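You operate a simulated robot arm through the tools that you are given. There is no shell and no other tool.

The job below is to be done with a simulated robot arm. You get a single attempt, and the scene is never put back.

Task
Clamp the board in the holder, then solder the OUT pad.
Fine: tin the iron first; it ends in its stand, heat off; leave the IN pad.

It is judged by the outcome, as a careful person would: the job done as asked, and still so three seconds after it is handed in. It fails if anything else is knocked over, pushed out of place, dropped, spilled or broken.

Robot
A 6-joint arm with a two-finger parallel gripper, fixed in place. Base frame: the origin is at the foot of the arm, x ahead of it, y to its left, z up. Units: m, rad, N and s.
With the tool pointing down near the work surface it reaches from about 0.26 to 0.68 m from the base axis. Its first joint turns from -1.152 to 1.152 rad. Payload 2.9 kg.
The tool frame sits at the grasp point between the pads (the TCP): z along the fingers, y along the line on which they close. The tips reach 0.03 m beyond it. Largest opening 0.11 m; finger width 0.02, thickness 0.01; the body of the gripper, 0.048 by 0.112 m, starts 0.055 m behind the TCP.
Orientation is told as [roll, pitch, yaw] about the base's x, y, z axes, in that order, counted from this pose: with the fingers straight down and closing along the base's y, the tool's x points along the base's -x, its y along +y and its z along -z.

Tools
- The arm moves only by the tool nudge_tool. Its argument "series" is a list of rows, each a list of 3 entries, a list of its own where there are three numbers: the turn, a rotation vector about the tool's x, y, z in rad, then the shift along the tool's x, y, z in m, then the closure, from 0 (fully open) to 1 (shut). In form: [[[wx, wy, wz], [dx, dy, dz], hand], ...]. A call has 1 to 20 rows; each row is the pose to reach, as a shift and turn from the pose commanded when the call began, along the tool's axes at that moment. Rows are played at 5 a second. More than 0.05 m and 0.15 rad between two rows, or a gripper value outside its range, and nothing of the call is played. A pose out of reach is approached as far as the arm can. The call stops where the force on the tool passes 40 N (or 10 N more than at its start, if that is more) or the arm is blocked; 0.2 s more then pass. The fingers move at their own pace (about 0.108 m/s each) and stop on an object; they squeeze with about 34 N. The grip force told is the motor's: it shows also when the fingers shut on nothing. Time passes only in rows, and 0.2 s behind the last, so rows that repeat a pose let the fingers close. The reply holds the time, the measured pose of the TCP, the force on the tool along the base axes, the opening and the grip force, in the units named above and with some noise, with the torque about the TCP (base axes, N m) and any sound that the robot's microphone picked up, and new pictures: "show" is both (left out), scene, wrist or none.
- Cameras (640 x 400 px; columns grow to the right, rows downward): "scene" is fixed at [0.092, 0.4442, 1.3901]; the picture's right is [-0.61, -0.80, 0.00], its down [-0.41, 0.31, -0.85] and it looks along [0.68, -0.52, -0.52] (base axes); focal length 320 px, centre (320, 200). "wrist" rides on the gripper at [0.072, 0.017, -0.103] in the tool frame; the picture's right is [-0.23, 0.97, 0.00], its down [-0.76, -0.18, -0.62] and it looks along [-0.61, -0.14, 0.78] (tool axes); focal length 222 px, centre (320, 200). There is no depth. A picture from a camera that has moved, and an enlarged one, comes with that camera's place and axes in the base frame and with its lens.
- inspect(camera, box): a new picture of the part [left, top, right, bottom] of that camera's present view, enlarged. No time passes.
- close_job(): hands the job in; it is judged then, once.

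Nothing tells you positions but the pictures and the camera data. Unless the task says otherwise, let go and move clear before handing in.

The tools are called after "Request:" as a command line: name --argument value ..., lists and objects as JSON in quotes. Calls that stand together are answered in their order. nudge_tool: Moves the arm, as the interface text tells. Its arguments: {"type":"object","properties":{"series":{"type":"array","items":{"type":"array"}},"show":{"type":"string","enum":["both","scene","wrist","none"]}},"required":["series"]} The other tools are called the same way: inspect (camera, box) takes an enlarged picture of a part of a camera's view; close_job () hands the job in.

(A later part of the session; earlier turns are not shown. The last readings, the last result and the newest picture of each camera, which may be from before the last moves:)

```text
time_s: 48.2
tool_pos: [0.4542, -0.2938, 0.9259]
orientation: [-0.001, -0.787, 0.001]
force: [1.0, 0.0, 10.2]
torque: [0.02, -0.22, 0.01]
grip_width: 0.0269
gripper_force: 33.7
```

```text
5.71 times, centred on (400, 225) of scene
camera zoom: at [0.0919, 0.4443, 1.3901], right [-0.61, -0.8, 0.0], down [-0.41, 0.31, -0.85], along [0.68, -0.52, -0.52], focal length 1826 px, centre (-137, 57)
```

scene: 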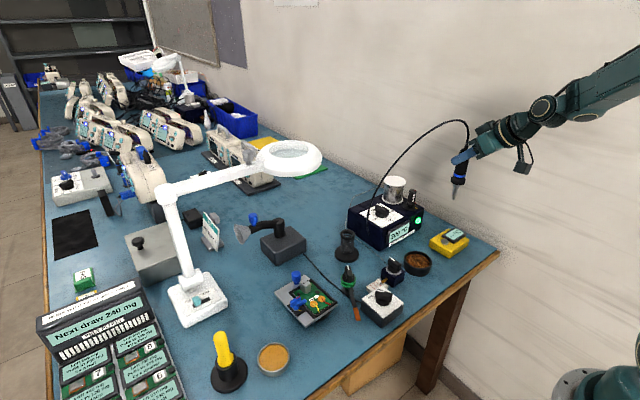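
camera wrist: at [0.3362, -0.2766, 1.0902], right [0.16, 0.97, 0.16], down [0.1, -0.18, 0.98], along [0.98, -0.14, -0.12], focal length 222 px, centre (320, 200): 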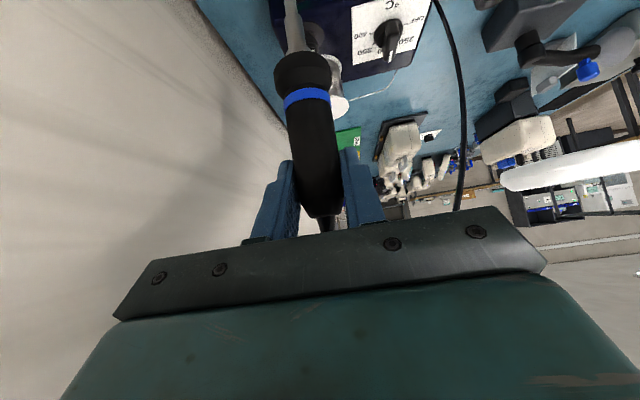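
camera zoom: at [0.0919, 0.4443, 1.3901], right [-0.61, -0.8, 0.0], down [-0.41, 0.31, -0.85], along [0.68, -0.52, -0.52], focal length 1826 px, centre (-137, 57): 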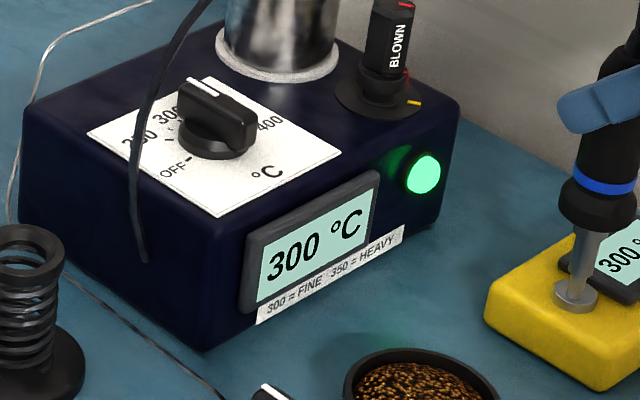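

The tip really is at 300 °C, so the display can be trusted and the "fine" setting is right. Next is tinning: the fed solder wire ends near (0.469, -0.036, 0.778). I'll lift and move above it.

Request:
nudge_tool --series '[[[0, 0, 0], [-0.0265, 0, -0.0265], 1], [[0, 0, 0], [-0.053, 0, -0.053], 1], [[0, 0, 0], [-0.055, 0.0422, -0.051], 1], [[0, 0, 0], [-0.057, 0.0843, -0.049], 1], [[0, 0, 0], [-0.059, 0.1265, -0.047], 1], [[0, 0, 0], [-0.061, 0.1687, -0.045], 1], [[0, 0, 0], [-0.063, 0.2108, -0.043], 1], [[0, 0, 0], [-0.065, 0.253, -0.041], 1], [[0, 0, 0], [-0.065, 0.253, -0.041], 1]]'

Request:
inspect --camera "scene" --box '[345, 215, 425, 295]'

```text
time_s: 50.2
tool_pos: [0.4714, -0.0417, 0.9999]
orientation: [-0.001, -0.785, -0.001]
force: [0.4, 0.1, -0.4]
torque: [0.01, -0.02, -0.01]
grip_width: 0.0268
gripper_force: 33.8
camera wrist: at [0.3477, -0.0237, 1.0213], right [0.16, 0.97, 0.16], down [0.1, -0.18, 0.98], along [0.98, -0.14, -0.12], focal length 222 px, centre (320, 200)
```

scene: 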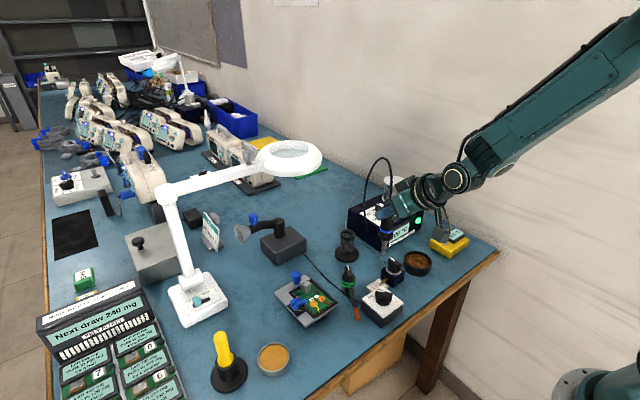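
wrist: 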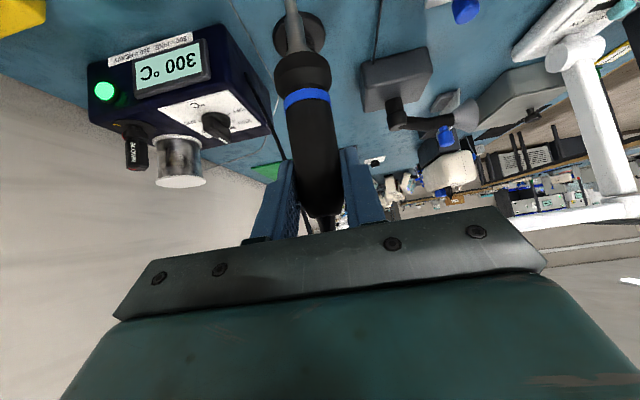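

```text
5.00 times, centred on (385, 255) of scene
camera zoom: at [0.092, 0.4442, 1.3901], right [-0.61, -0.8, 0.0], down [-0.41, 0.31, -0.85], along [0.68, -0.52, -0.52], focal length 1598 px, centre (-5, -75)
```

zoom: 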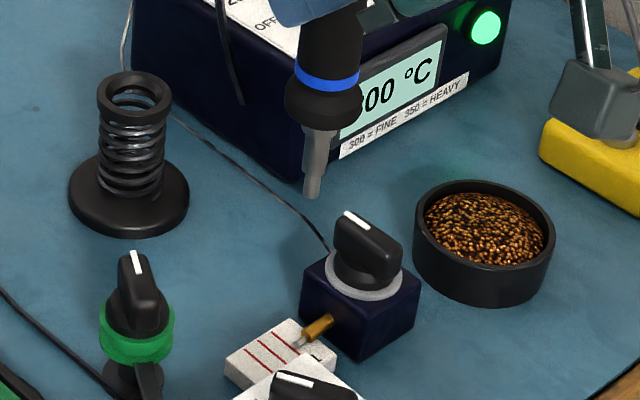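

The tip is lined up above the wire end. Descending 0.08 m, then a close check.

Request:
nudge_tool --series '[[[0, 0, 0], [0.0212, 0, 0.0212], 1], [[0, 0, 0], [0.0424, 0, 0.0424], 1], [[0, 0, 0], [0.0566, 0, 0.0566], 1], [[0, 0, 0], [0.0566, 0, 0.0566], 1]]' --show "none"

Request:
inspect --camera "scene" --box '[365, 250, 405, 290]'

```text
time_s: 51.2
tool_pos: [0.4714, -0.0416, 0.9197]
orientation: [0.0, -0.784, 0.0]
force: [0.1, 0.1, -0.7]
torque: [0.03, 0.0, -0.02]
grip_width: 0.0271
gripper_force: 33.9
```

```text
10.00 times, centred on (385, 270) of scene
camera zoom: at [0.092, 0.4442, 1.3901], right [-0.61, -0.8, 0.0], down [-0.41, 0.31, -0.85], along [0.68, -0.52, -0.52], focal length 3195 px, centre (-330, -500)
```

zoom: 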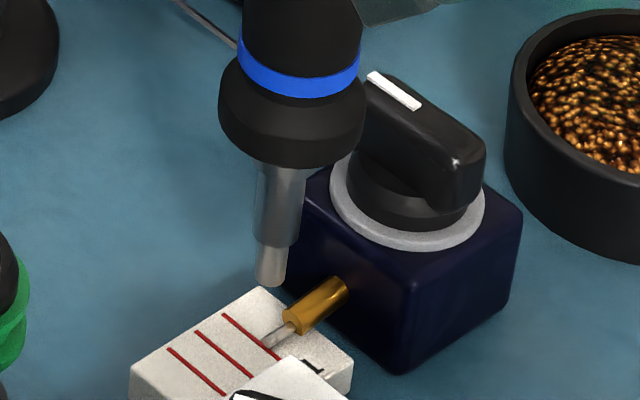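

The tip is about 15 mm above the wire. I'll shift slightly (-3 mm x, +1 mm y), lower 10 mm and look again.

Request:
nudge_tool --series '[[[0, 0, 0], [0.0056, 0.001, 0.0014], 1], [[0, 0, 0], [0.0092, 0.001, 0.005], 1], [[0, 0, 0], [0.0092, 0.001, 0.005], 1]]' --show "none"

Request:
inspect --camera "scene" --box '[365, 255, 405, 295]'

```text
time_s: 52.0
tool_pos: [0.4677, -0.0401, 0.9095]
orientation: [-0.001, -0.785, 0.0]
force: [-0.7, 0.0, -0.4]
torque: [0.0, 0.02, 0.02]
grip_width: 0.027
gripper_force: 33.9
```

```text
10.00 times, centred on (385, 275) of scene
camera zoom: at [0.092, 0.4442, 1.3901], right [-0.61, -0.8, 0.0], down [-0.41, 0.31, -0.85], along [0.68, -0.52, -0.52], focal length 3195 px, centre (-330, -550)
```

zoom: 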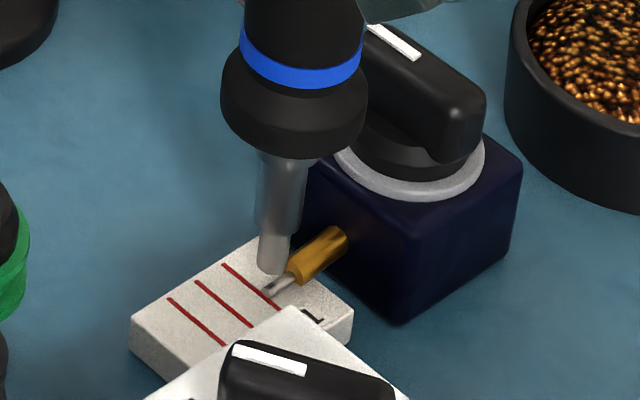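

Lowering another 6 mm should put the tip on the wire near its end. Going gently.

Request:
nudge_tool --series '[[[0, 0, 0], [0.0014, 0, 0.0014], 1], [[0, 0, 0], [0.0028, 0, 0.0028], 1], [[0, 0, 0], [0.0035, 0, 0.0035], 1], [[0, 0, 0], [0.0035, 0, 0.0035], 1]]' --show "none"

Request:
inspect --camera "scene" --box '[365, 255, 405, 295]'

```text
time_s: 53.0
tool_pos: [0.4678, -0.0405, 0.9052]
orientation: [0.0, -0.786, 0.001]
force: [-0.2, -0.1, -0.4]
torque: [-0.01, -0.03, -0.01]
grip_width: 0.0273
gripper_force: 34.0
```

```text
10.00 times, centred on (385, 275) of scene
camera zoom: at [0.092, 0.4442, 1.3901], right [-0.61, -0.8, 0.0], down [-0.41, 0.31, -0.85], along [0.68, -0.52, -0.52], focal length 3195 px, centre (-330, -550)
```

zoom: 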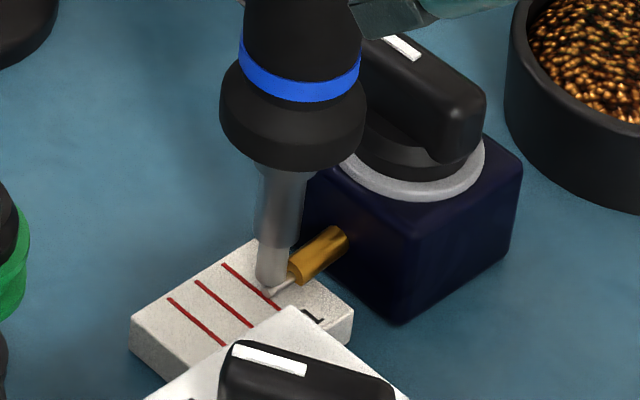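

The tip is now at the wire. I'll zoom closer.

Request:
inspect --camera "scene" --box '[384, 276, 400, 290]'

```text
16.00 times, centred on (392, 283) of scene
camera zoom: at [0.092, 0.4442, 1.3901], right [-0.61, -0.8, 0.0], down [-0.41, 0.31, -0.85], along [0.68, -0.52, -0.52], focal length 5112 px, centre (-832, -1128)
```

zoom: 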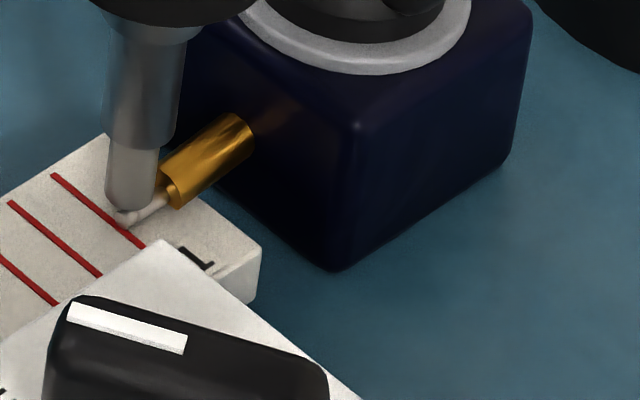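

The tip end sits right at the wire. I'll lower 2 mm more and hold to let it melt.

Request:
nudge_tool --series '[[[0, 0, 0], [0.0014, 0, 0], 1], [[0, 0, 0], [0.0021, 0, 0.0007], 1], [[0, 0, 0], [0.0021, 0, 0.0007], 1], [[0, 0, 0], [0.0021, 0, 0.0007], 1], [[0, 0, 0], [0.0021, 0, 0.0007], 1], [[0, 0, 0], [0.0021, 0, 0.0007], 1]]' --show "none"

Request:
inspect --camera "scene" --box '[384, 276, 400, 290]'

```text
time_s: 54.4
tool_pos: [0.4673, -0.0407, 0.9032]
orientation: [-0.001, -0.785, -0.001]
force: [-0.4, -0.6, -1.9]
torque: [0.02, -0.02, -0.01]
grip_width: 0.0268
gripper_force: 33.6
```

```text
16.00 times, centred on (392, 283) of scene
camera zoom: at [0.092, 0.4442, 1.3901], right [-0.61, -0.8, 0.0], down [-0.41, 0.31, -0.85], along [0.68, -0.52, -0.52], focal length 5112 px, centre (-832, -1128)
```

zoom: 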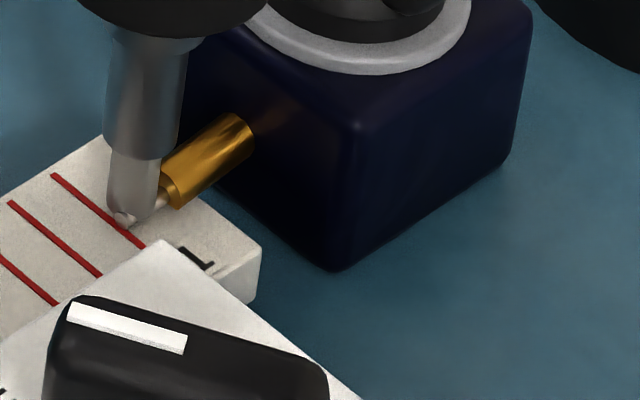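

The tip overlaps the wire now. I'll hold for about two seconds to see if the solder melts.

Request:
nudge_tool --series '[[[0, 0, 0], [0, 0, 0], 1], [[0, 0, 0], [0, 0, 0], 1], [[0, 0, 0], [0, 0, 0], 1], [[0, 0, 0], [0, 0, 0], 1], [[0, 0, 0], [0, 0, 0], 1], [[0, 0, 0], [0, 0, 0], 1], [[0, 0, 0], [0, 0, 0], 1], [[0, 0, 0], [0, 0, 0], 1]]' --show "none"

Request:
inspect --camera "scene" --box '[384, 276, 400, 290]'

```text
time_s: 56.2
tool_pos: [0.4672, -0.0415, 0.9041]
orientation: [0.001, -0.786, 0.0]
force: [-0.1, 0.2, 0.1]
torque: [-0.04, 0.0, 0.02]
grip_width: 0.027
gripper_force: 33.8
```

```text
16.00 times, centred on (392, 283) of scene
camera zoom: at [0.092, 0.4442, 1.3901], right [-0.61, -0.8, 0.0], down [-0.41, 0.31, -0.85], along [0.68, -0.52, -0.52], focal length 5112 px, centre (-832, -1128)
```

zoom: 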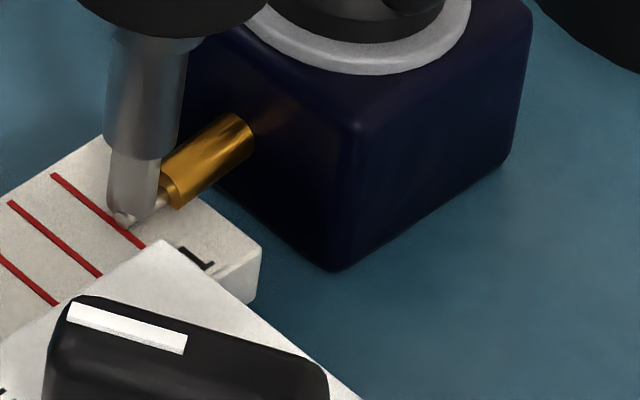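

No visible melting. I'll raise the tip 3 cm to see whether the tip or wire changed.

Request:
nudge_tool --series '[[[0, 0, 0], [-0.0106, 0, -0.0106], 1], [[0, 0, 0], [-0.0212, 0, -0.0212], 1], [[0, 0, 0], [-0.0212, 0, -0.0212], 1]]' --show "none"

Request:
inspect --camera "scene" --box '[376, 262, 408, 290]'

Request:
inspect --camera "scene" --box '[384, 262, 400, 280]'

```text
time_s: 57.0
tool_pos: [0.4666, -0.0403, 0.9326]
orientation: [0.001, -0.786, 0.001]
force: [0.4, 0.6, -1.0]
torque: [-0.01, 0.02, 0.02]
grip_width: 0.0267
gripper_force: 34.6
```

```text
14.29 times, centred on (392, 276) of scene
camera zoom: at [0.092, 0.4442, 1.3901], right [-0.61, -0.8, 0.0], down [-0.41, 0.31, -0.85], along [0.68, -0.52, -0.52], focal length 4565 px, centre (-709, -886)
```

zoom: 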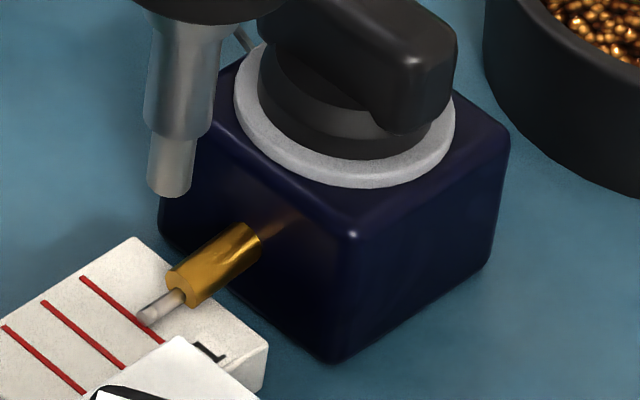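

```text
16.00 times, centred on (392, 271) of scene
camera zoom: at [0.092, 0.4442, 1.3901], right [-0.61, -0.8, 0.0], down [-0.41, 0.31, -0.85], along [0.68, -0.52, -0.52], focal length 5112 px, centre (-832, -936)
```

zoom: 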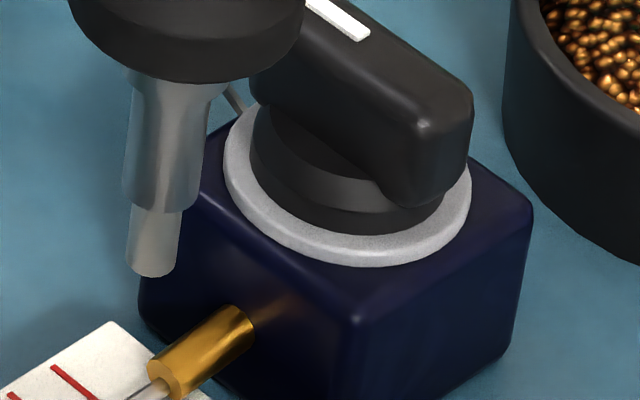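

The wire and tip are unchanged: the bare steel tip probably isn't wetting, so it needs cleaning first. I'll lift and move over the brass wool at about (0.456, -0.173), then dip the tip.

Request:
nudge_tool --series '[[[0, 0, 0], [-0.02, 0, -0.02], 1], [[0, 0, 0], [-0.039, 0, -0.039], 1], [[0, 0, 0], [-0.037, -0.034, -0.041], 1], [[0, 0, 0], [-0.035, -0.068, -0.043], 1], [[0, 0, 0], [-0.033, -0.102, -0.045], 1], [[0, 0, 0], [-0.031, -0.1365, -0.047], 1], [[0, 0, 0], [-0.031, -0.1365, -0.047], 1]]' --show "none"

Request:
inspect --camera "scene" --box '[380, 210, 460, 290]'

```text
time_s: 58.6
tool_pos: [0.4574, -0.1788, 0.9892]
orientation: [0.0, -0.785, 0.003]
force: [1.0, 0.0, -0.4]
torque: [0.0, 0.01, 0.02]
grip_width: 0.0269
gripper_force: 34.0
```

```text
5.00 times, centred on (420, 250) of scene
camera zoom: at [0.092, 0.4441, 1.3901], right [-0.61, -0.8, 0.0], down [-0.41, 0.31, -0.85], along [0.68, -0.52, -0.52], focal length 1598 px, centre (-180, -50)
```

zoom: 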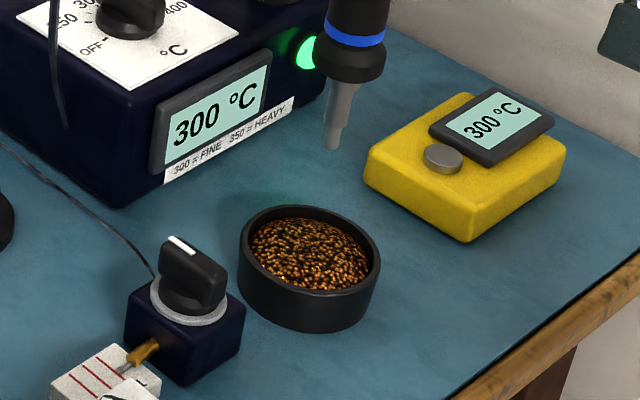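

The tip is over the wool centre. Descending into the wool gently.

Request:
nudge_tool --series '[[[0, 0, 0], [0.0283, 0, 0.0283], 1], [[0, 0, 0], [0.0495, 0, 0.0495], 1], [[0, 0, 0], [0.0537, 0, 0.0537], 1], [[0, 0, 0], [0.0537, 0, 0.0537], 1]]' --show "none"

Request:
inspect --camera "scene" --box '[396, 240, 436, 280]'

```text
time_s: 59.6
tool_pos: [0.4569, -0.1769, 0.9167]
orientation: [-0.004, -0.797, 0.003]
force: [-5.0, 2.5, 40.0]
torque: [0.2, 0.49, -0.01]
grip_width: 0.0268
gripper_force: 34.3
```

```text
10.00 times, centred on (416, 260) of scene
camera zoom: at [0.0913, 0.4444, 1.3901], right [-0.61, -0.8, 0.0], down [-0.41, 0.31, -0.85], along [0.68, -0.52, -0.52], focal length 3195 px, centre (-640, -400)
```

zoom: 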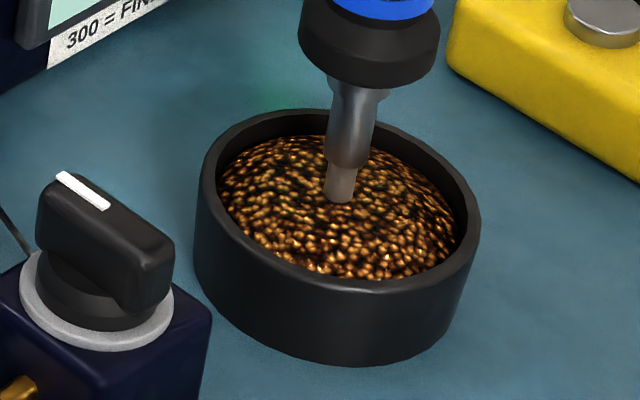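

The wool surface is firm and I hit the force limit, so I'll back off 3 mm to a light contact, wipe slightly, and check that the grip hasn't slipped.

Request:
nudge_tool --series '[[[0, 0, 0], [-0.0014, 0, -0.0014], 1], [[0, 0, 0], [-0.0028, 0, -0.0028], 1], [[0, 0, 0], [-0.0028, 0, -0.0028], 1]]' --show "none"

Request:
inspect --camera "scene" --box '[396, 220, 446, 280]'

```text
time_s: 60.4
tool_pos: [0.4573, -0.1768, 0.9172]
orientation: [-0.002, -0.785, 0.002]
force: [8.0, 0.3, 11.1]
torque: [0.0, -1.18, 0.0]
grip_width: 0.027
gripper_force: 33.8
```

```text
6.67 times, centred on (421, 250) of scene
camera zoom: at [0.0921, 0.4442, 1.3901], right [-0.61, -0.8, 0.0], down [-0.41, 0.31, -0.85], along [0.68, -0.52, -0.52], focal length 2130 px, centre (-353, -133)
```

zoom: 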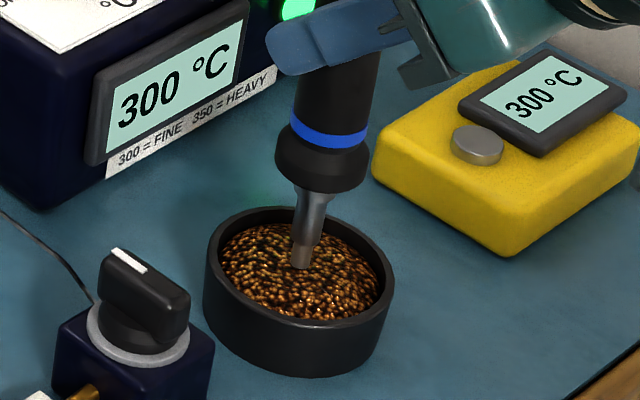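

Light contact now at 11 N. I'll relax a bit more, hold briefly, then lift and inspect the tip.

Request:
nudge_tool --series '[[[0, 0, 0], [-0.0007, 0, -0.0007], 1], [[0, 0, 0], [-0.0007, 0, -0.0007], 1], [[0, 0, 0], [-0.0007, 0, -0.0007], 1], [[0, 0, 0], [-0.0007, 0, -0.0007], 1], [[0, 0, 0], [-0.02, 0, -0.02], 1], [[0, 0, 0], [-0.05, 0, -0.05], 1], [[0, 0, 0], [-0.05, 0, -0.05], 1]]' --show "wrist"

Request:
inspect --camera "scene" --box '[396, 200, 446, 260]'

Request:
inspect --camera "scene" --box '[408, 222, 424, 242]'

```text
time_s: 62.0
tool_pos: [0.4552, -0.1771, 0.9894]
orientation: [0.003, -0.784, 0.0]
force: [-0.5, 0.1, -0.8]
torque: [0.02, -0.03, -0.03]
grip_width: 0.0268
gripper_force: 33.6
camera wrist: at [0.3312, -0.1594, 1.0105], right [0.16, 0.97, 0.16], down [0.1, -0.18, 0.98], along [0.98, -0.14, -0.13], focal length 222 px, centre (320, 200)
```

wrist: 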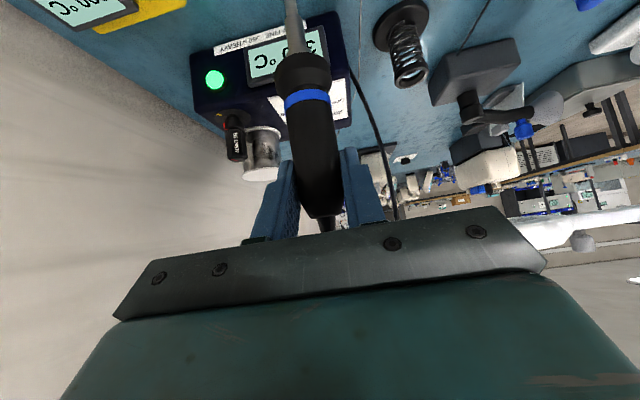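

```text
6.67 times, centred on (421, 230) of scene
camera zoom: at [0.092, 0.4442, 1.3901], right [-0.61, -0.8, 0.0], down [-0.41, 0.31, -0.85], along [0.68, -0.52, -0.52], focal length 2130 px, centre (-353, 0)
```

zoom: 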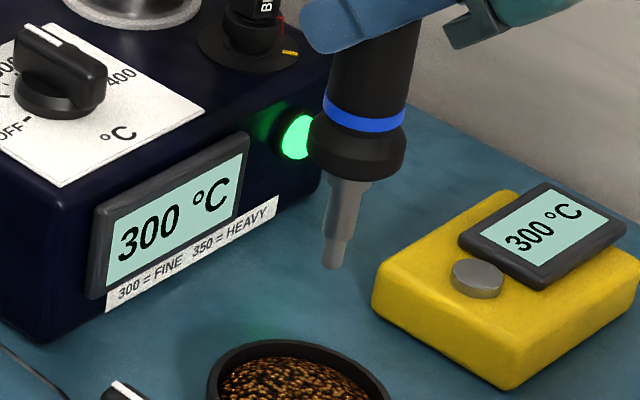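

```text
16.00 times, centred on (416, 232) of scene
camera zoom: at [0.092, 0.4442, 1.3901], right [-0.61, -0.8, 0.0], down [-0.41, 0.31, -0.85], along [0.68, -0.52, -0.52], focal length 5112 px, centre (-1216, -312)
```

zoom: 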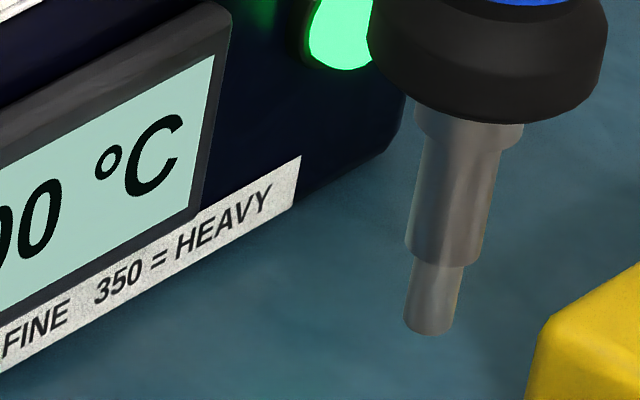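

The tip is intact after the wipe. Returning to the solder wire for another try, stopping just above it first.

Request:
nudge_tool --series '[[[0, 0, 0], [-0.002, 0.034, 0.002], 1], [[0, 0, 0], [-0.004, 0.068, 0.004], 1], [[0, 0, 0], [-0.006, 0.102, 0.006], 1], [[0, 0, 0], [-0.0085, 0.136, 0.0085], 1], [[0, 0, 0], [0.0198, 0.136, 0.0368], 1], [[0, 0, 0], [0.041, 0.136, 0.058], 1], [[0, 0, 0], [0.0452, 0.136, 0.0622], 1], [[0, 0, 0], [0.0452, 0.136, 0.0622], 1]]' --show "none"

Request:
inspect --camera "scene" --box '[376, 268, 400, 292]'

```text
time_s: 63.8
tool_pos: [0.4694, -0.039, 0.9117]
orientation: [-0.001, -0.785, -0.001]
force: [0.8, -0.1, -0.7]
torque: [0.03, 0.01, -0.03]
grip_width: 0.027
gripper_force: 33.3
```

```text
16.00 times, centred on (388, 280) of scene
camera zoom: at [0.092, 0.4442, 1.3901], right [-0.61, -0.8, 0.0], down [-0.41, 0.31, -0.85], along [0.68, -0.52, -0.52], focal length 5112 px, centre (-768, -1080)
```

zoom: 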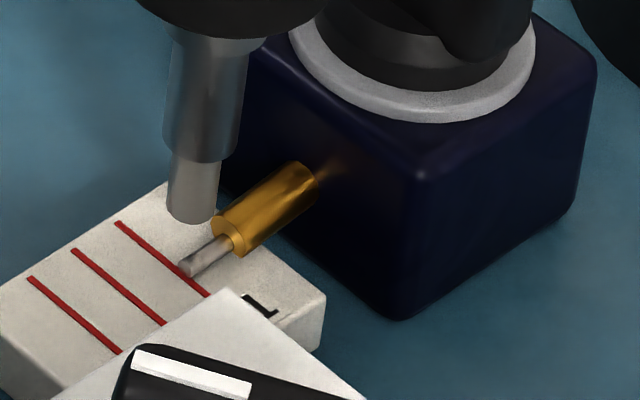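

I need about 3 mm in -x to sit on the wire. Shifting and lowering 8 mm.

Request:
nudge_tool --series '[[[0, 0, 0], [0.0042, 0.0005, 0], 1], [[0, 0, 0], [0.0063, 0.0005, 0.0021], 1], [[0, 0, 0], [0.0078, 0.0005, 0.0036], 1], [[0, 0, 0], [0.0078, 0.0005, 0.0036], 1], [[0, 0, 0], [0.0078, 0.0005, 0.0036], 1]]' --show "none"

Request:
inspect --camera "scene" --box '[376, 268, 400, 292]'

```text
time_s: 65.0
tool_pos: [0.4654, -0.0409, 0.9036]
orientation: [0.001, -0.785, 0.001]
force: [-0.1, -0.2, -0.5]
torque: [-0.01, 0.0, -0.02]
grip_width: 0.0272
gripper_force: 34.1
```

```text
16.00 times, centred on (388, 280) of scene
camera zoom: at [0.092, 0.4442, 1.3901], right [-0.61, -0.8, 0.0], down [-0.41, 0.31, -0.85], along [0.68, -0.52, -0.52], focal length 5112 px, centre (-768, -1080)
```

zoom: 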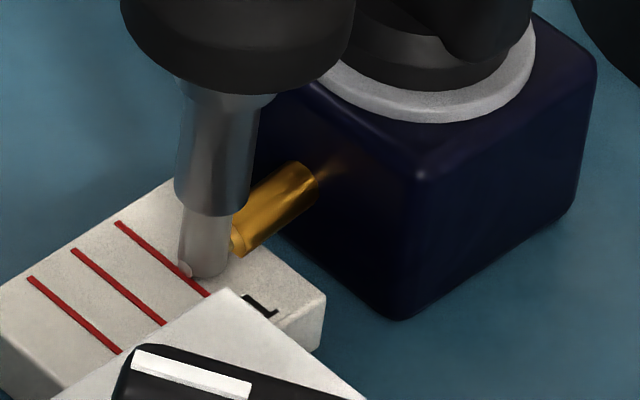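

The tip fully covers the wire now. Holding two seconds to see if it melts.

Request:
nudge_tool --series '[[[0, 0, 0], [0, 0, 0], 1], [[0, 0, 0], [0, 0, 0], 1], [[0, 0, 0], [0, 0, 0], 1], [[0, 0, 0], [0, 0, 0], 1], [[0, 0, 0], [0, 0, 0], 1], [[0, 0, 0], [0, 0, 0], 1], [[0, 0, 0], [0, 0, 0], 1], [[0, 0, 0], [0, 0, 0], 1], [[0, 0, 0], [-0.014, 0, -0.014], 1], [[0, 0, 0], [-0.028, 0, -0.028], 1], [[0, 0, 0], [-0.028, 0, -0.028], 1]]' --show "none"

Request:
inspect --camera "scene" --box '[372, 256, 404, 292]'

```text
time_s: 67.4
tool_pos: [0.4642, -0.0397, 0.9423]
orientation: [-0.001, -0.784, 0.001]
force: [-1.5, 0.5, 0.1]
torque: [-0.01, 0.06, 0.0]
grip_width: 0.0269
gripper_force: 34.0
```

```text
11.11 times, centred on (388, 274) of scene
camera zoom: at [0.092, 0.4442, 1.3901], right [-0.61, -0.8, 0.0], down [-0.41, 0.31, -0.85], along [0.68, -0.52, -0.52], focal length 3550 px, centre (-436, -622)
```

zoom: 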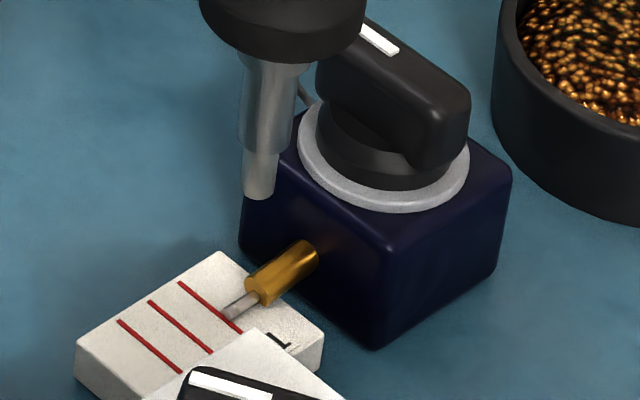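

Still no melt. I'll try once more with the tip centred exactly on the wire's end, since it was about 3 mm off before.

Request:
nudge_tool --series '[[[0, 0, 0], [0.0126, 0.0026, 0.0154], 1], [[0, 0, 0], [0.0226, 0.0026, 0.0254], 1], [[0, 0, 0], [0.0266, 0.0026, 0.0294], 1], [[0, 0, 0], [0.0266, 0.0026, 0.0294], 1], [[0, 0, 0], [0.0266, 0.0026, 0.0294], 1], [[0, 0, 0], [0.0266, 0.0026, 0.0294], 1], [[0, 0, 0], [0.0266, 0.0026, 0.0294], 1], [[0, 0, 0], [0.0266, 0.0026, 0.0294], 1], [[0, 0, 0], [0.0266, 0.0026, 0.0294], 1]]' --show "none"

Request:
inspect --camera "scene" --box '[376, 268, 400, 292]'

```text
time_s: 69.4
tool_pos: [0.4676, -0.038, 0.903]
orientation: [0.0, -0.786, -0.001]
force: [0.1, -0.4, -0.8]
torque: [0.01, 0.04, 0.02]
grip_width: 0.0271
gripper_force: 33.6
```

```text
16.00 times, centred on (388, 280) of scene
camera zoom: at [0.092, 0.4442, 1.3901], right [-0.61, -0.8, 0.0], down [-0.41, 0.31, -0.85], along [0.68, -0.52, -0.52], focal length 5112 px, centre (-768, -1080)
```

zoom: 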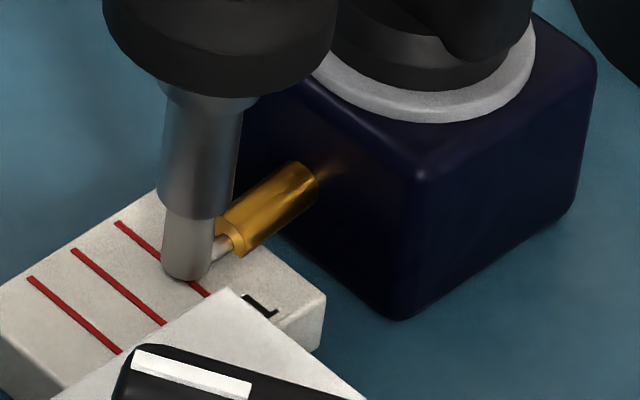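

The tip is exactly on the wire end. I'll hold a little longer, press 1 mm lower, then lift and compare.

Request:
nudge_tool --series '[[[0, 0, 0], [0.0007, 0, 0.0007], 1], [[0, 0, 0], [0.0014, 0, 0.0014], 1], [[0, 0, 0], [0.0014, 0, 0.0014], 1], [[0, 0, 0], [0.0014, 0, 0.0014], 1], [[0, 0, 0], [0.0014, 0, 0.0014], 1], [[0, 0, 0], [0.0014, 0, 0.0014], 1]]' --show "none"

Request:
inspect --camera "scene" --box '[376, 268, 400, 292]'

Request:
nudge_tool --series '[[[0, 0, 0], [-0.0106, 0, -0.0106], 1], [[0, 0, 0], [-0.0247, 0, -0.0247], 1], [[0, 0, 0], [-0.0247, 0, -0.0247], 1]]' --show "none"

Request:
inspect --camera "scene" --box '[372, 256, 404, 292]'

Request:
inspect --camera "scene" --box '[320, 180, 440, 300]'

```text
time_s: 70.8
tool_pos: [0.4675, -0.0368, 0.9022]
orientation: [-0.001, -0.788, -0.001]
force: [-4.6, -0.2, 20.0]
torque: [0.06, 0.4, -0.02]
grip_width: 0.027
gripper_force: 34.2
```

```text
16.00 times, centred on (388, 280) of scene
camera zoom: at [0.0916, 0.4442, 1.3901], right [-0.61, -0.8, 0.0], down [-0.41, 0.31, -0.85], along [0.68, -0.52, -0.52], focal length 5112 px, centre (-768, -1080)
```

zoom: 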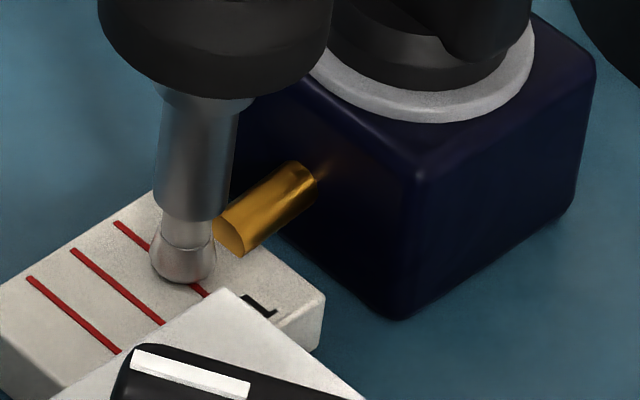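

```text
time_s: 71.6
tool_pos: [0.4668, -0.0381, 0.9362]
orientation: [0.001, -0.783, -0.001]
force: [-0.3, -0.6, -1.4]
torque: [0.02, -0.02, 0.01]
grip_width: 0.0265
gripper_force: 34.1
```

```text
11.11 times, centred on (388, 274) of scene
camera zoom: at [0.092, 0.4442, 1.3901], right [-0.61, -0.8, 0.0], down [-0.41, 0.31, -0.85], along [0.68, -0.52, -0.52], focal length 3550 px, centre (-436, -622)
```

zoom: 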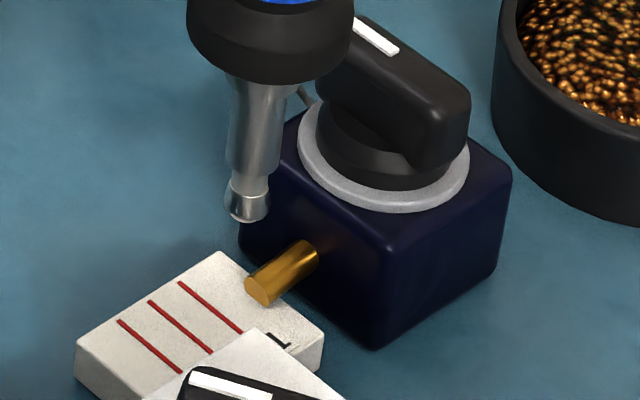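

```text
3.33 times, centred on (380, 240) of scene
camera zoom: at [0.092, 0.4442, 1.3901], right [-0.61, -0.8, 0.0], down [-0.41, 0.31, -0.85], along [0.68, -0.52, -0.52], focal length 1065 px, centre (120, 67)
```

zoom: 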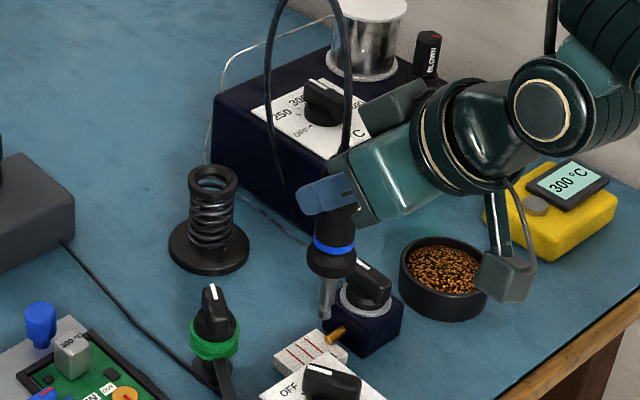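

The solder melted: the wire is gone from the nozzle and the tip now carries a shiny blob, so the iron is tinned. Next I'll carry it high over to the OUT pad, at about (0.512, 0.120, 0.791).

Request:
nudge_tool --series '[[[0, 0, 0], [-0.0177, 0, -0.0177], 1], [[0, 0, 0], [-0.0354, 0, -0.0354], 1], [[0, 0, 0], [-0.0432, 0.0389, -0.0276], 1], [[0, 0, 0], [-0.0511, 0.0778, -0.0198], 1], [[0, 0, 0], [-0.0589, 0.1167, -0.0119], 1], [[0, 0, 0], [-0.0667, 0.1556, -0.0041], 1], [[0, 0, 0], [-0.0667, 0.1556, -0.0041], 1]]'

Request:
inspect --camera "scene" --box '[280, 230, 360, 320]'

```text
time_s: 73.2
tool_pos: [0.5116, 0.1177, 0.9853]
orientation: [-0.001, -0.786, -0.001]
force: [-0.6, 0.0, -0.4]
torque: [-0.01, 0.0, -0.04]
grip_width: 0.0272
gripper_force: 33.7
camera wrist: at [0.3875, 0.1355, 1.0063], right [0.16, 0.97, 0.16], down [0.1, -0.18, 0.98], along [0.98, -0.14, -0.12], focal length 222 px, centre (320, 200)
```

scene: 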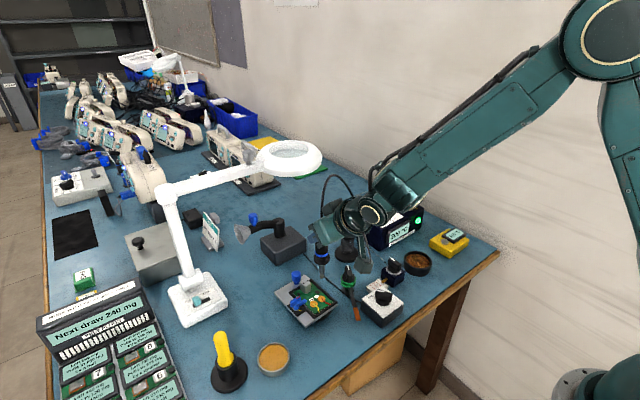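
wrist: 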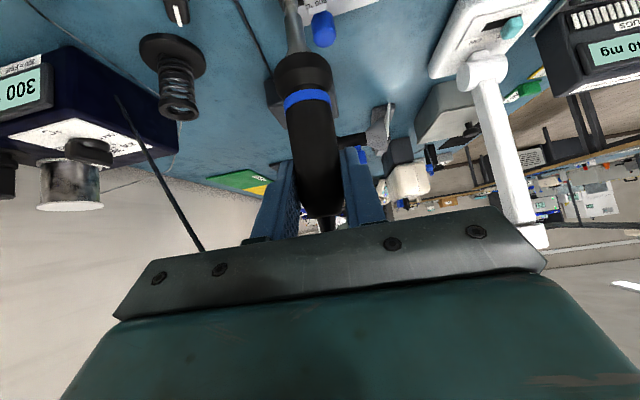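

```text
4.44 times, centred on (320, 275) of scene
camera zoom: at [0.092, 0.4442, 1.3901], right [-0.61, -0.8, 0.0], down [-0.41, 0.31, -0.85], along [0.68, -0.52, -0.52], focal length 1420 px, centre (320, -133)
```

zoom: 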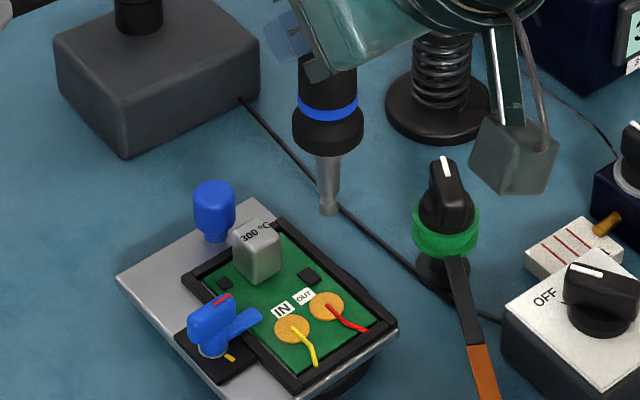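

Positioned above the board. Lowering to about 15 mm above the pad, then a fine check.

Request:
nudge_tool --series '[[[0, 0, 0], [0.0195, 0, 0.0195], 1], [[0, 0, 0], [0.0389, 0, 0.0389], 1], [[0, 0, 0], [0.0389, 0, 0.0389], 1]]' --show "none"

Request:
inspect --camera "scene" --box '[300, 275, 332, 311]'

```text
time_s: 74.0
tool_pos: [0.5098, 0.1173, 0.9305]
orientation: [0.001, -0.785, 0.0]
force: [-0.1, -0.6, -1.4]
torque: [-0.01, 0.0, 0.0]
grip_width: 0.0269
gripper_force: 34.2
```

```text
11.11 times, centred on (316, 293) of scene
camera zoom: at [0.092, 0.4442, 1.3901], right [-0.61, -0.8, 0.0], down [-0.41, 0.31, -0.85], along [0.68, -0.52, -0.52], focal length 3550 px, centre (364, -833)
```

zoom: 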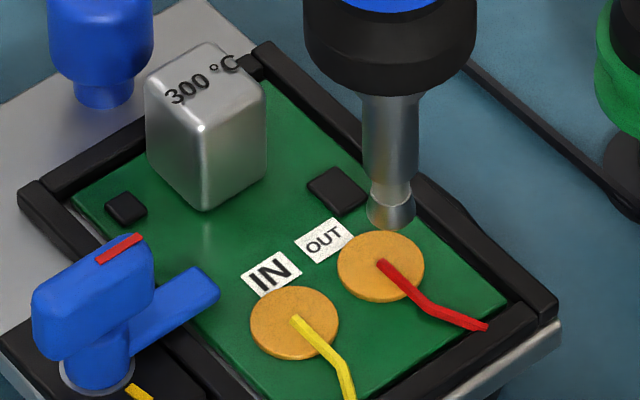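

The tip will land about 3 mm short in x of the pad centre. I'll shift +5 mm in x to contact pad and lead end, and lower 12 mm.

Request:
nudge_tool --series '[[[0, 0, 0], [-0.0035, 0, 0.0035], 1], [[0, 0, 0], [0.0014, 0, 0.0084], 1], [[0, 0, 0], [0.005, 0, 0.012], 1], [[0, 0, 0], [0.005, 0, 0.012], 1]]' --show "none"

Request:
inspect --camera "scene" --box '[300, 275, 332, 311]'

```text
time_s: 75.0
tool_pos: [0.5167, 0.1188, 0.9177]
orientation: [-0.001, -0.787, 0.001]
force: [0.9, -0.5, -1.0]
torque: [0.02, 0.0, -0.04]
grip_width: 0.027
gripper_force: 34.2
```

```text
11.11 times, centred on (316, 293) of scene
camera zoom: at [0.092, 0.4442, 1.3901], right [-0.61, -0.8, 0.0], down [-0.41, 0.31, -0.85], along [0.68, -0.52, -0.52], focal length 3550 px, centre (364, -833)
```

zoom: 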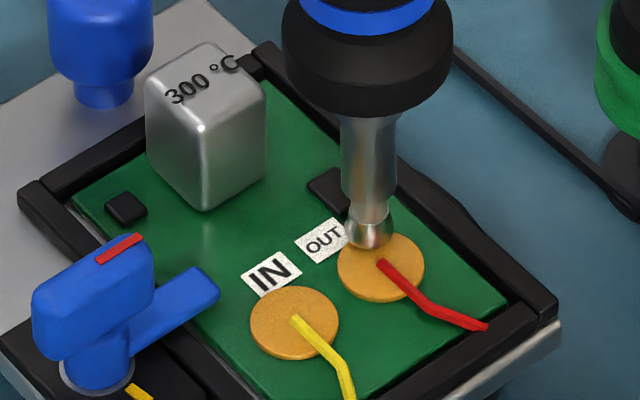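

The tip is slightly too far in +x now; shifting -3 mm and lowering 2 mm.

Request:
nudge_tool --series '[[[0, 0, 0], [0.0021, 0.0005, -0.0021], 1], [[0, 0, 0], [0.0035, 0.0005, -0.0007], 1], [[0, 0, 0], [0.0035, 0.0005, -0.0007], 1]]' --show "none"

Request:
inspect --camera "scene" --box '[300, 275, 332, 311]'

```text
time_s: 75.8
tool_pos: [0.5131, 0.1181, 0.9184]
orientation: [0.0, -0.786, 0.001]
force: [-2.6, -0.7, 6.6]
torque: [-0.06, 0.21, -0.02]
grip_width: 0.0271
gripper_force: 34.3
```

```text
11.11 times, centred on (316, 293) of scene
camera zoom: at [0.0919, 0.4441, 1.3901], right [-0.61, -0.8, 0.0], down [-0.41, 0.31, -0.85], along [0.68, -0.52, -0.52], focal length 3550 px, centre (364, -833)
```

zoom: 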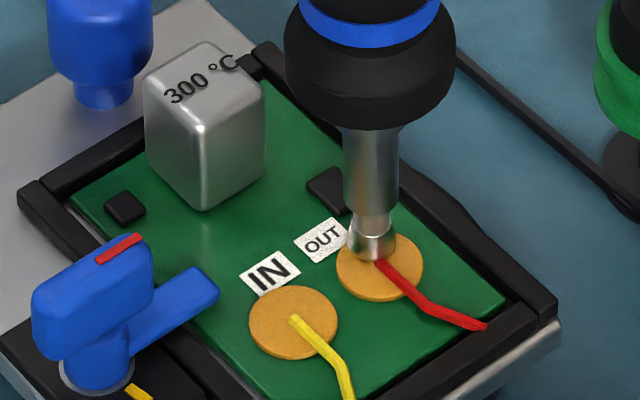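

Contact on the OUT pad right at the lead end (6.6 N). Holding about 1.5 s to let it flow.

Request:
nudge_tool --series '[[[0, 0, 0], [0, 0, 0], 1], [[0, 0, 0], [0, 0, 0], 1], [[0, 0, 0], [0, 0, 0], 1], [[0, 0, 0], [0, 0, 0], 1], [[0, 0, 0], [0, 0, 0], 1], [[0, 0, 0], [0, 0, 0], 1]]' --show "none"

Request:
inspect --camera "scene" --box '[300, 275, 332, 311]'

```text
time_s: 77.2
tool_pos: [0.5135, 0.1193, 0.9189]
orientation: [0.0, -0.787, 0.0]
force: [1.6, 0.1, 12.1]
torque: [0.01, -0.22, -0.01]
grip_width: 0.0269
gripper_force: 33.9
```

```text
11.11 times, centred on (316, 293) of scene
camera zoom: at [0.0918, 0.4441, 1.3901], right [-0.61, -0.8, 0.0], down [-0.41, 0.31, -0.85], along [0.68, -0.52, -0.52], focal length 3550 px, centre (364, -833)
```

zoom: 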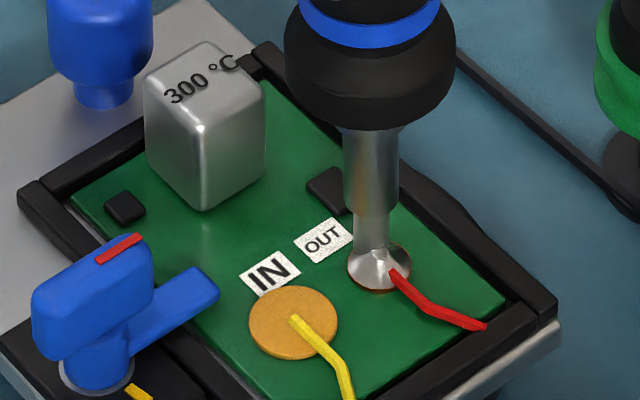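

The solder has flowed onto the OUT pad and lead. Lifting straight off now and inspecting the joint.

Request:
nudge_tool --series '[[[0, 0, 0], [-0.01, 0, -0.01], 1], [[0, 0, 0], [-0.03, 0, -0.03], 1], [[0, 0, 0], [-0.05, 0, -0.05], 1], [[0, 0, 0], [-0.05, 0, -0.05], 1]]' --show "none"

Request:
inspect --camera "scene" --box '[300, 275, 332, 311]'

Request:
inspect --camera "scene" --box '[306, 250, 336, 290]'

Request:
inspect --camera "scene" --box '[310, 288, 326, 306]'

```text
time_s: 78.2
tool_pos: [0.5128, 0.1182, 0.9871]
orientation: [-0.001, -0.784, 0.0]
force: [0.2, -1.4, -0.9]
torque: [0.0, 0.02, 0.01]
grip_width: 0.0267
gripper_force: 34.1
```

```text
11.11 times, centred on (316, 293) of scene
camera zoom: at [0.092, 0.4442, 1.3901], right [-0.61, -0.8, 0.0], down [-0.41, 0.31, -0.85], along [0.68, -0.52, -0.52], focal length 3550 px, centre (364, -833)
```

zoom: 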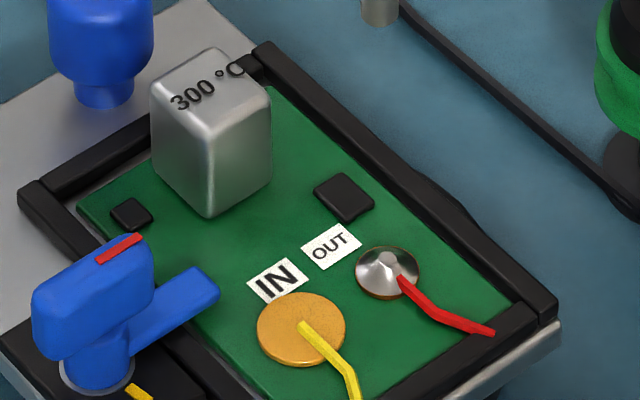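

```text
10.00 times, centred on (321, 270) of scene
camera zoom: at [0.092, 0.4442, 1.3901], right [-0.61, -0.8, 0.0], down [-0.41, 0.31, -0.85], along [0.68, -0.52, -0.52], focal length 3195 px, centre (310, -500)
```

zoom: 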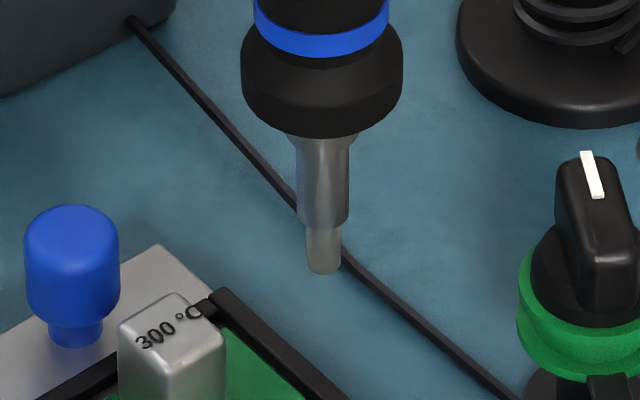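

```text
16.00 times, centred on (318, 297) of scene
camera zoom: at [0.092, 0.4442, 1.3901], right [-0.61, -0.8, 0.0], down [-0.41, 0.31, -0.85], along [0.68, -0.52, -0.52], focal length 5112 px, centre (352, -1352)
```

zoom: 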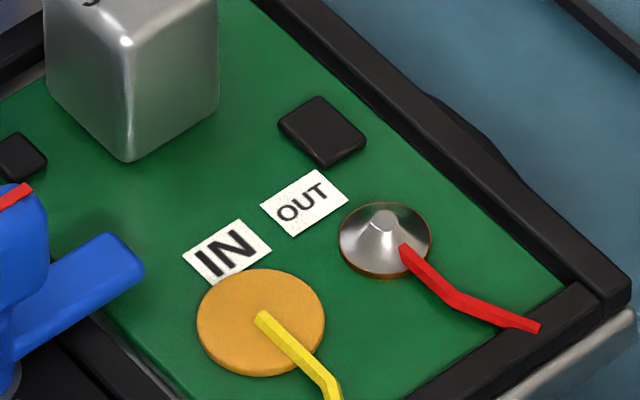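

There is a clean shiny cone joint on OUT with the red lead, and IN is untouched. Next I'll return the iron to its stand, moving high and clear of the lamp ring.

Request:
nudge_tool --series '[[[0, 0, 0], [-0.023, 0, -0.023], 1], [[0, 0, 0], [-0.046, 0, -0.046], 1], [[0, 0, 0], [-0.046, -0.043, -0.046], 1], [[0, 0, 0], [-0.046, -0.086, -0.046], 1], [[0, 0, 0], [-0.046, -0.129, -0.046], 1], [[0, 0, 0], [-0.046, -0.1714, -0.046], 1], [[0, 0, 0], [-0.0702, -0.1714, -0.0218], 1], [[0, 0, 0], [-0.0943, -0.1714, 0.0023], 1], [[0, 0, 0], [-0.1185, -0.1714, 0.0265], 1], [[0, 0, 0], [-0.1185, -0.1714, 0.0265], 1]]'

Request:
inspect --camera "scene" --box '[315, 170, 379, 270]'

Request:
inspect --camera "scene" --box '[280, 265, 340, 325]'

```text
time_s: 80.4
tool_pos: [0.6152, -0.0532, 1.0517]
orientation: [0.0, -0.785, 0.003]
force: [0.2, 0.7, -0.6]
torque: [0.02, -0.02, 0.02]
grip_width: 0.0269
gripper_force: 33.8
camera wrist: at [0.492, -0.0346, 1.0737], right [0.16, 0.97, 0.16], down [0.1, -0.18, 0.98], along [0.98, -0.14, -0.12], focal length 222 px, centre (320, 200)
```

scene: 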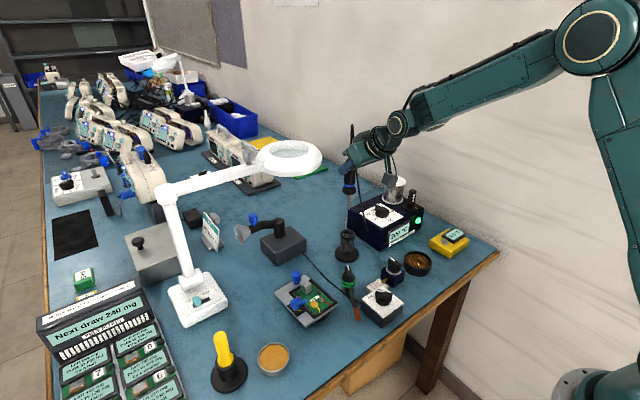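
wrist: 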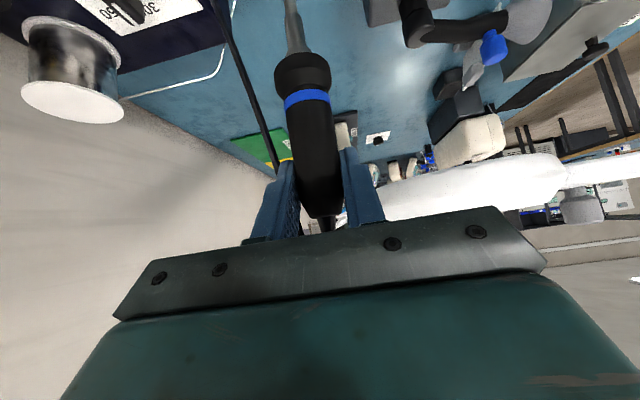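

```text
4.00 times, centred on (347, 220) of scene
camera zoom: at [0.0921, 0.4442, 1.3901], right [-0.61, -0.8, 0.0], down [-0.41, 0.31, -0.85], along [0.68, -0.52, -0.52], focal length 1278 px, centre (212, 120)
```

zoom: 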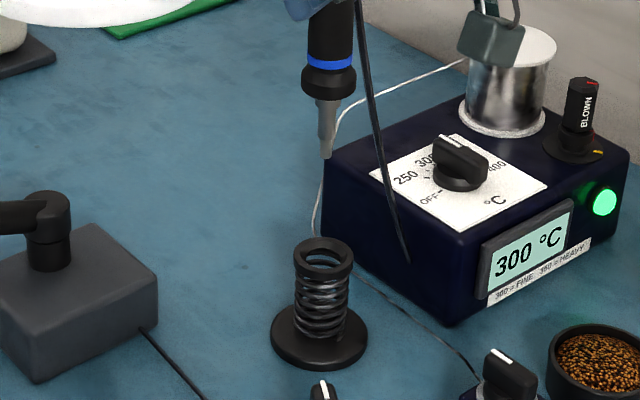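

```text
6.67 times, centred on (310, 295) of scene
camera zoom: at [0.0921, 0.4442, 1.3901], right [-0.61, -0.8, 0.0], down [-0.41, 0.31, -0.85], along [0.68, -0.52, -0.52], focal length 2130 px, centre (387, -433)
```

zoom: 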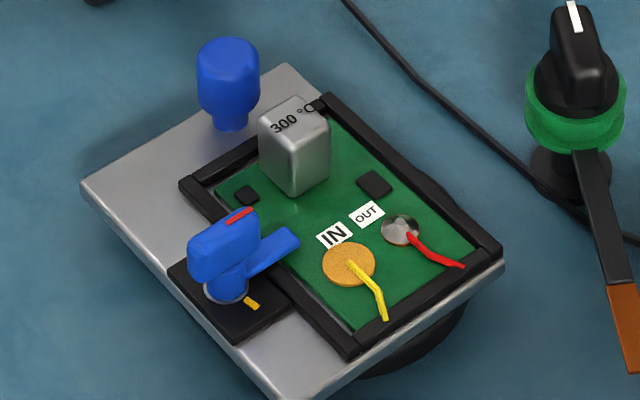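

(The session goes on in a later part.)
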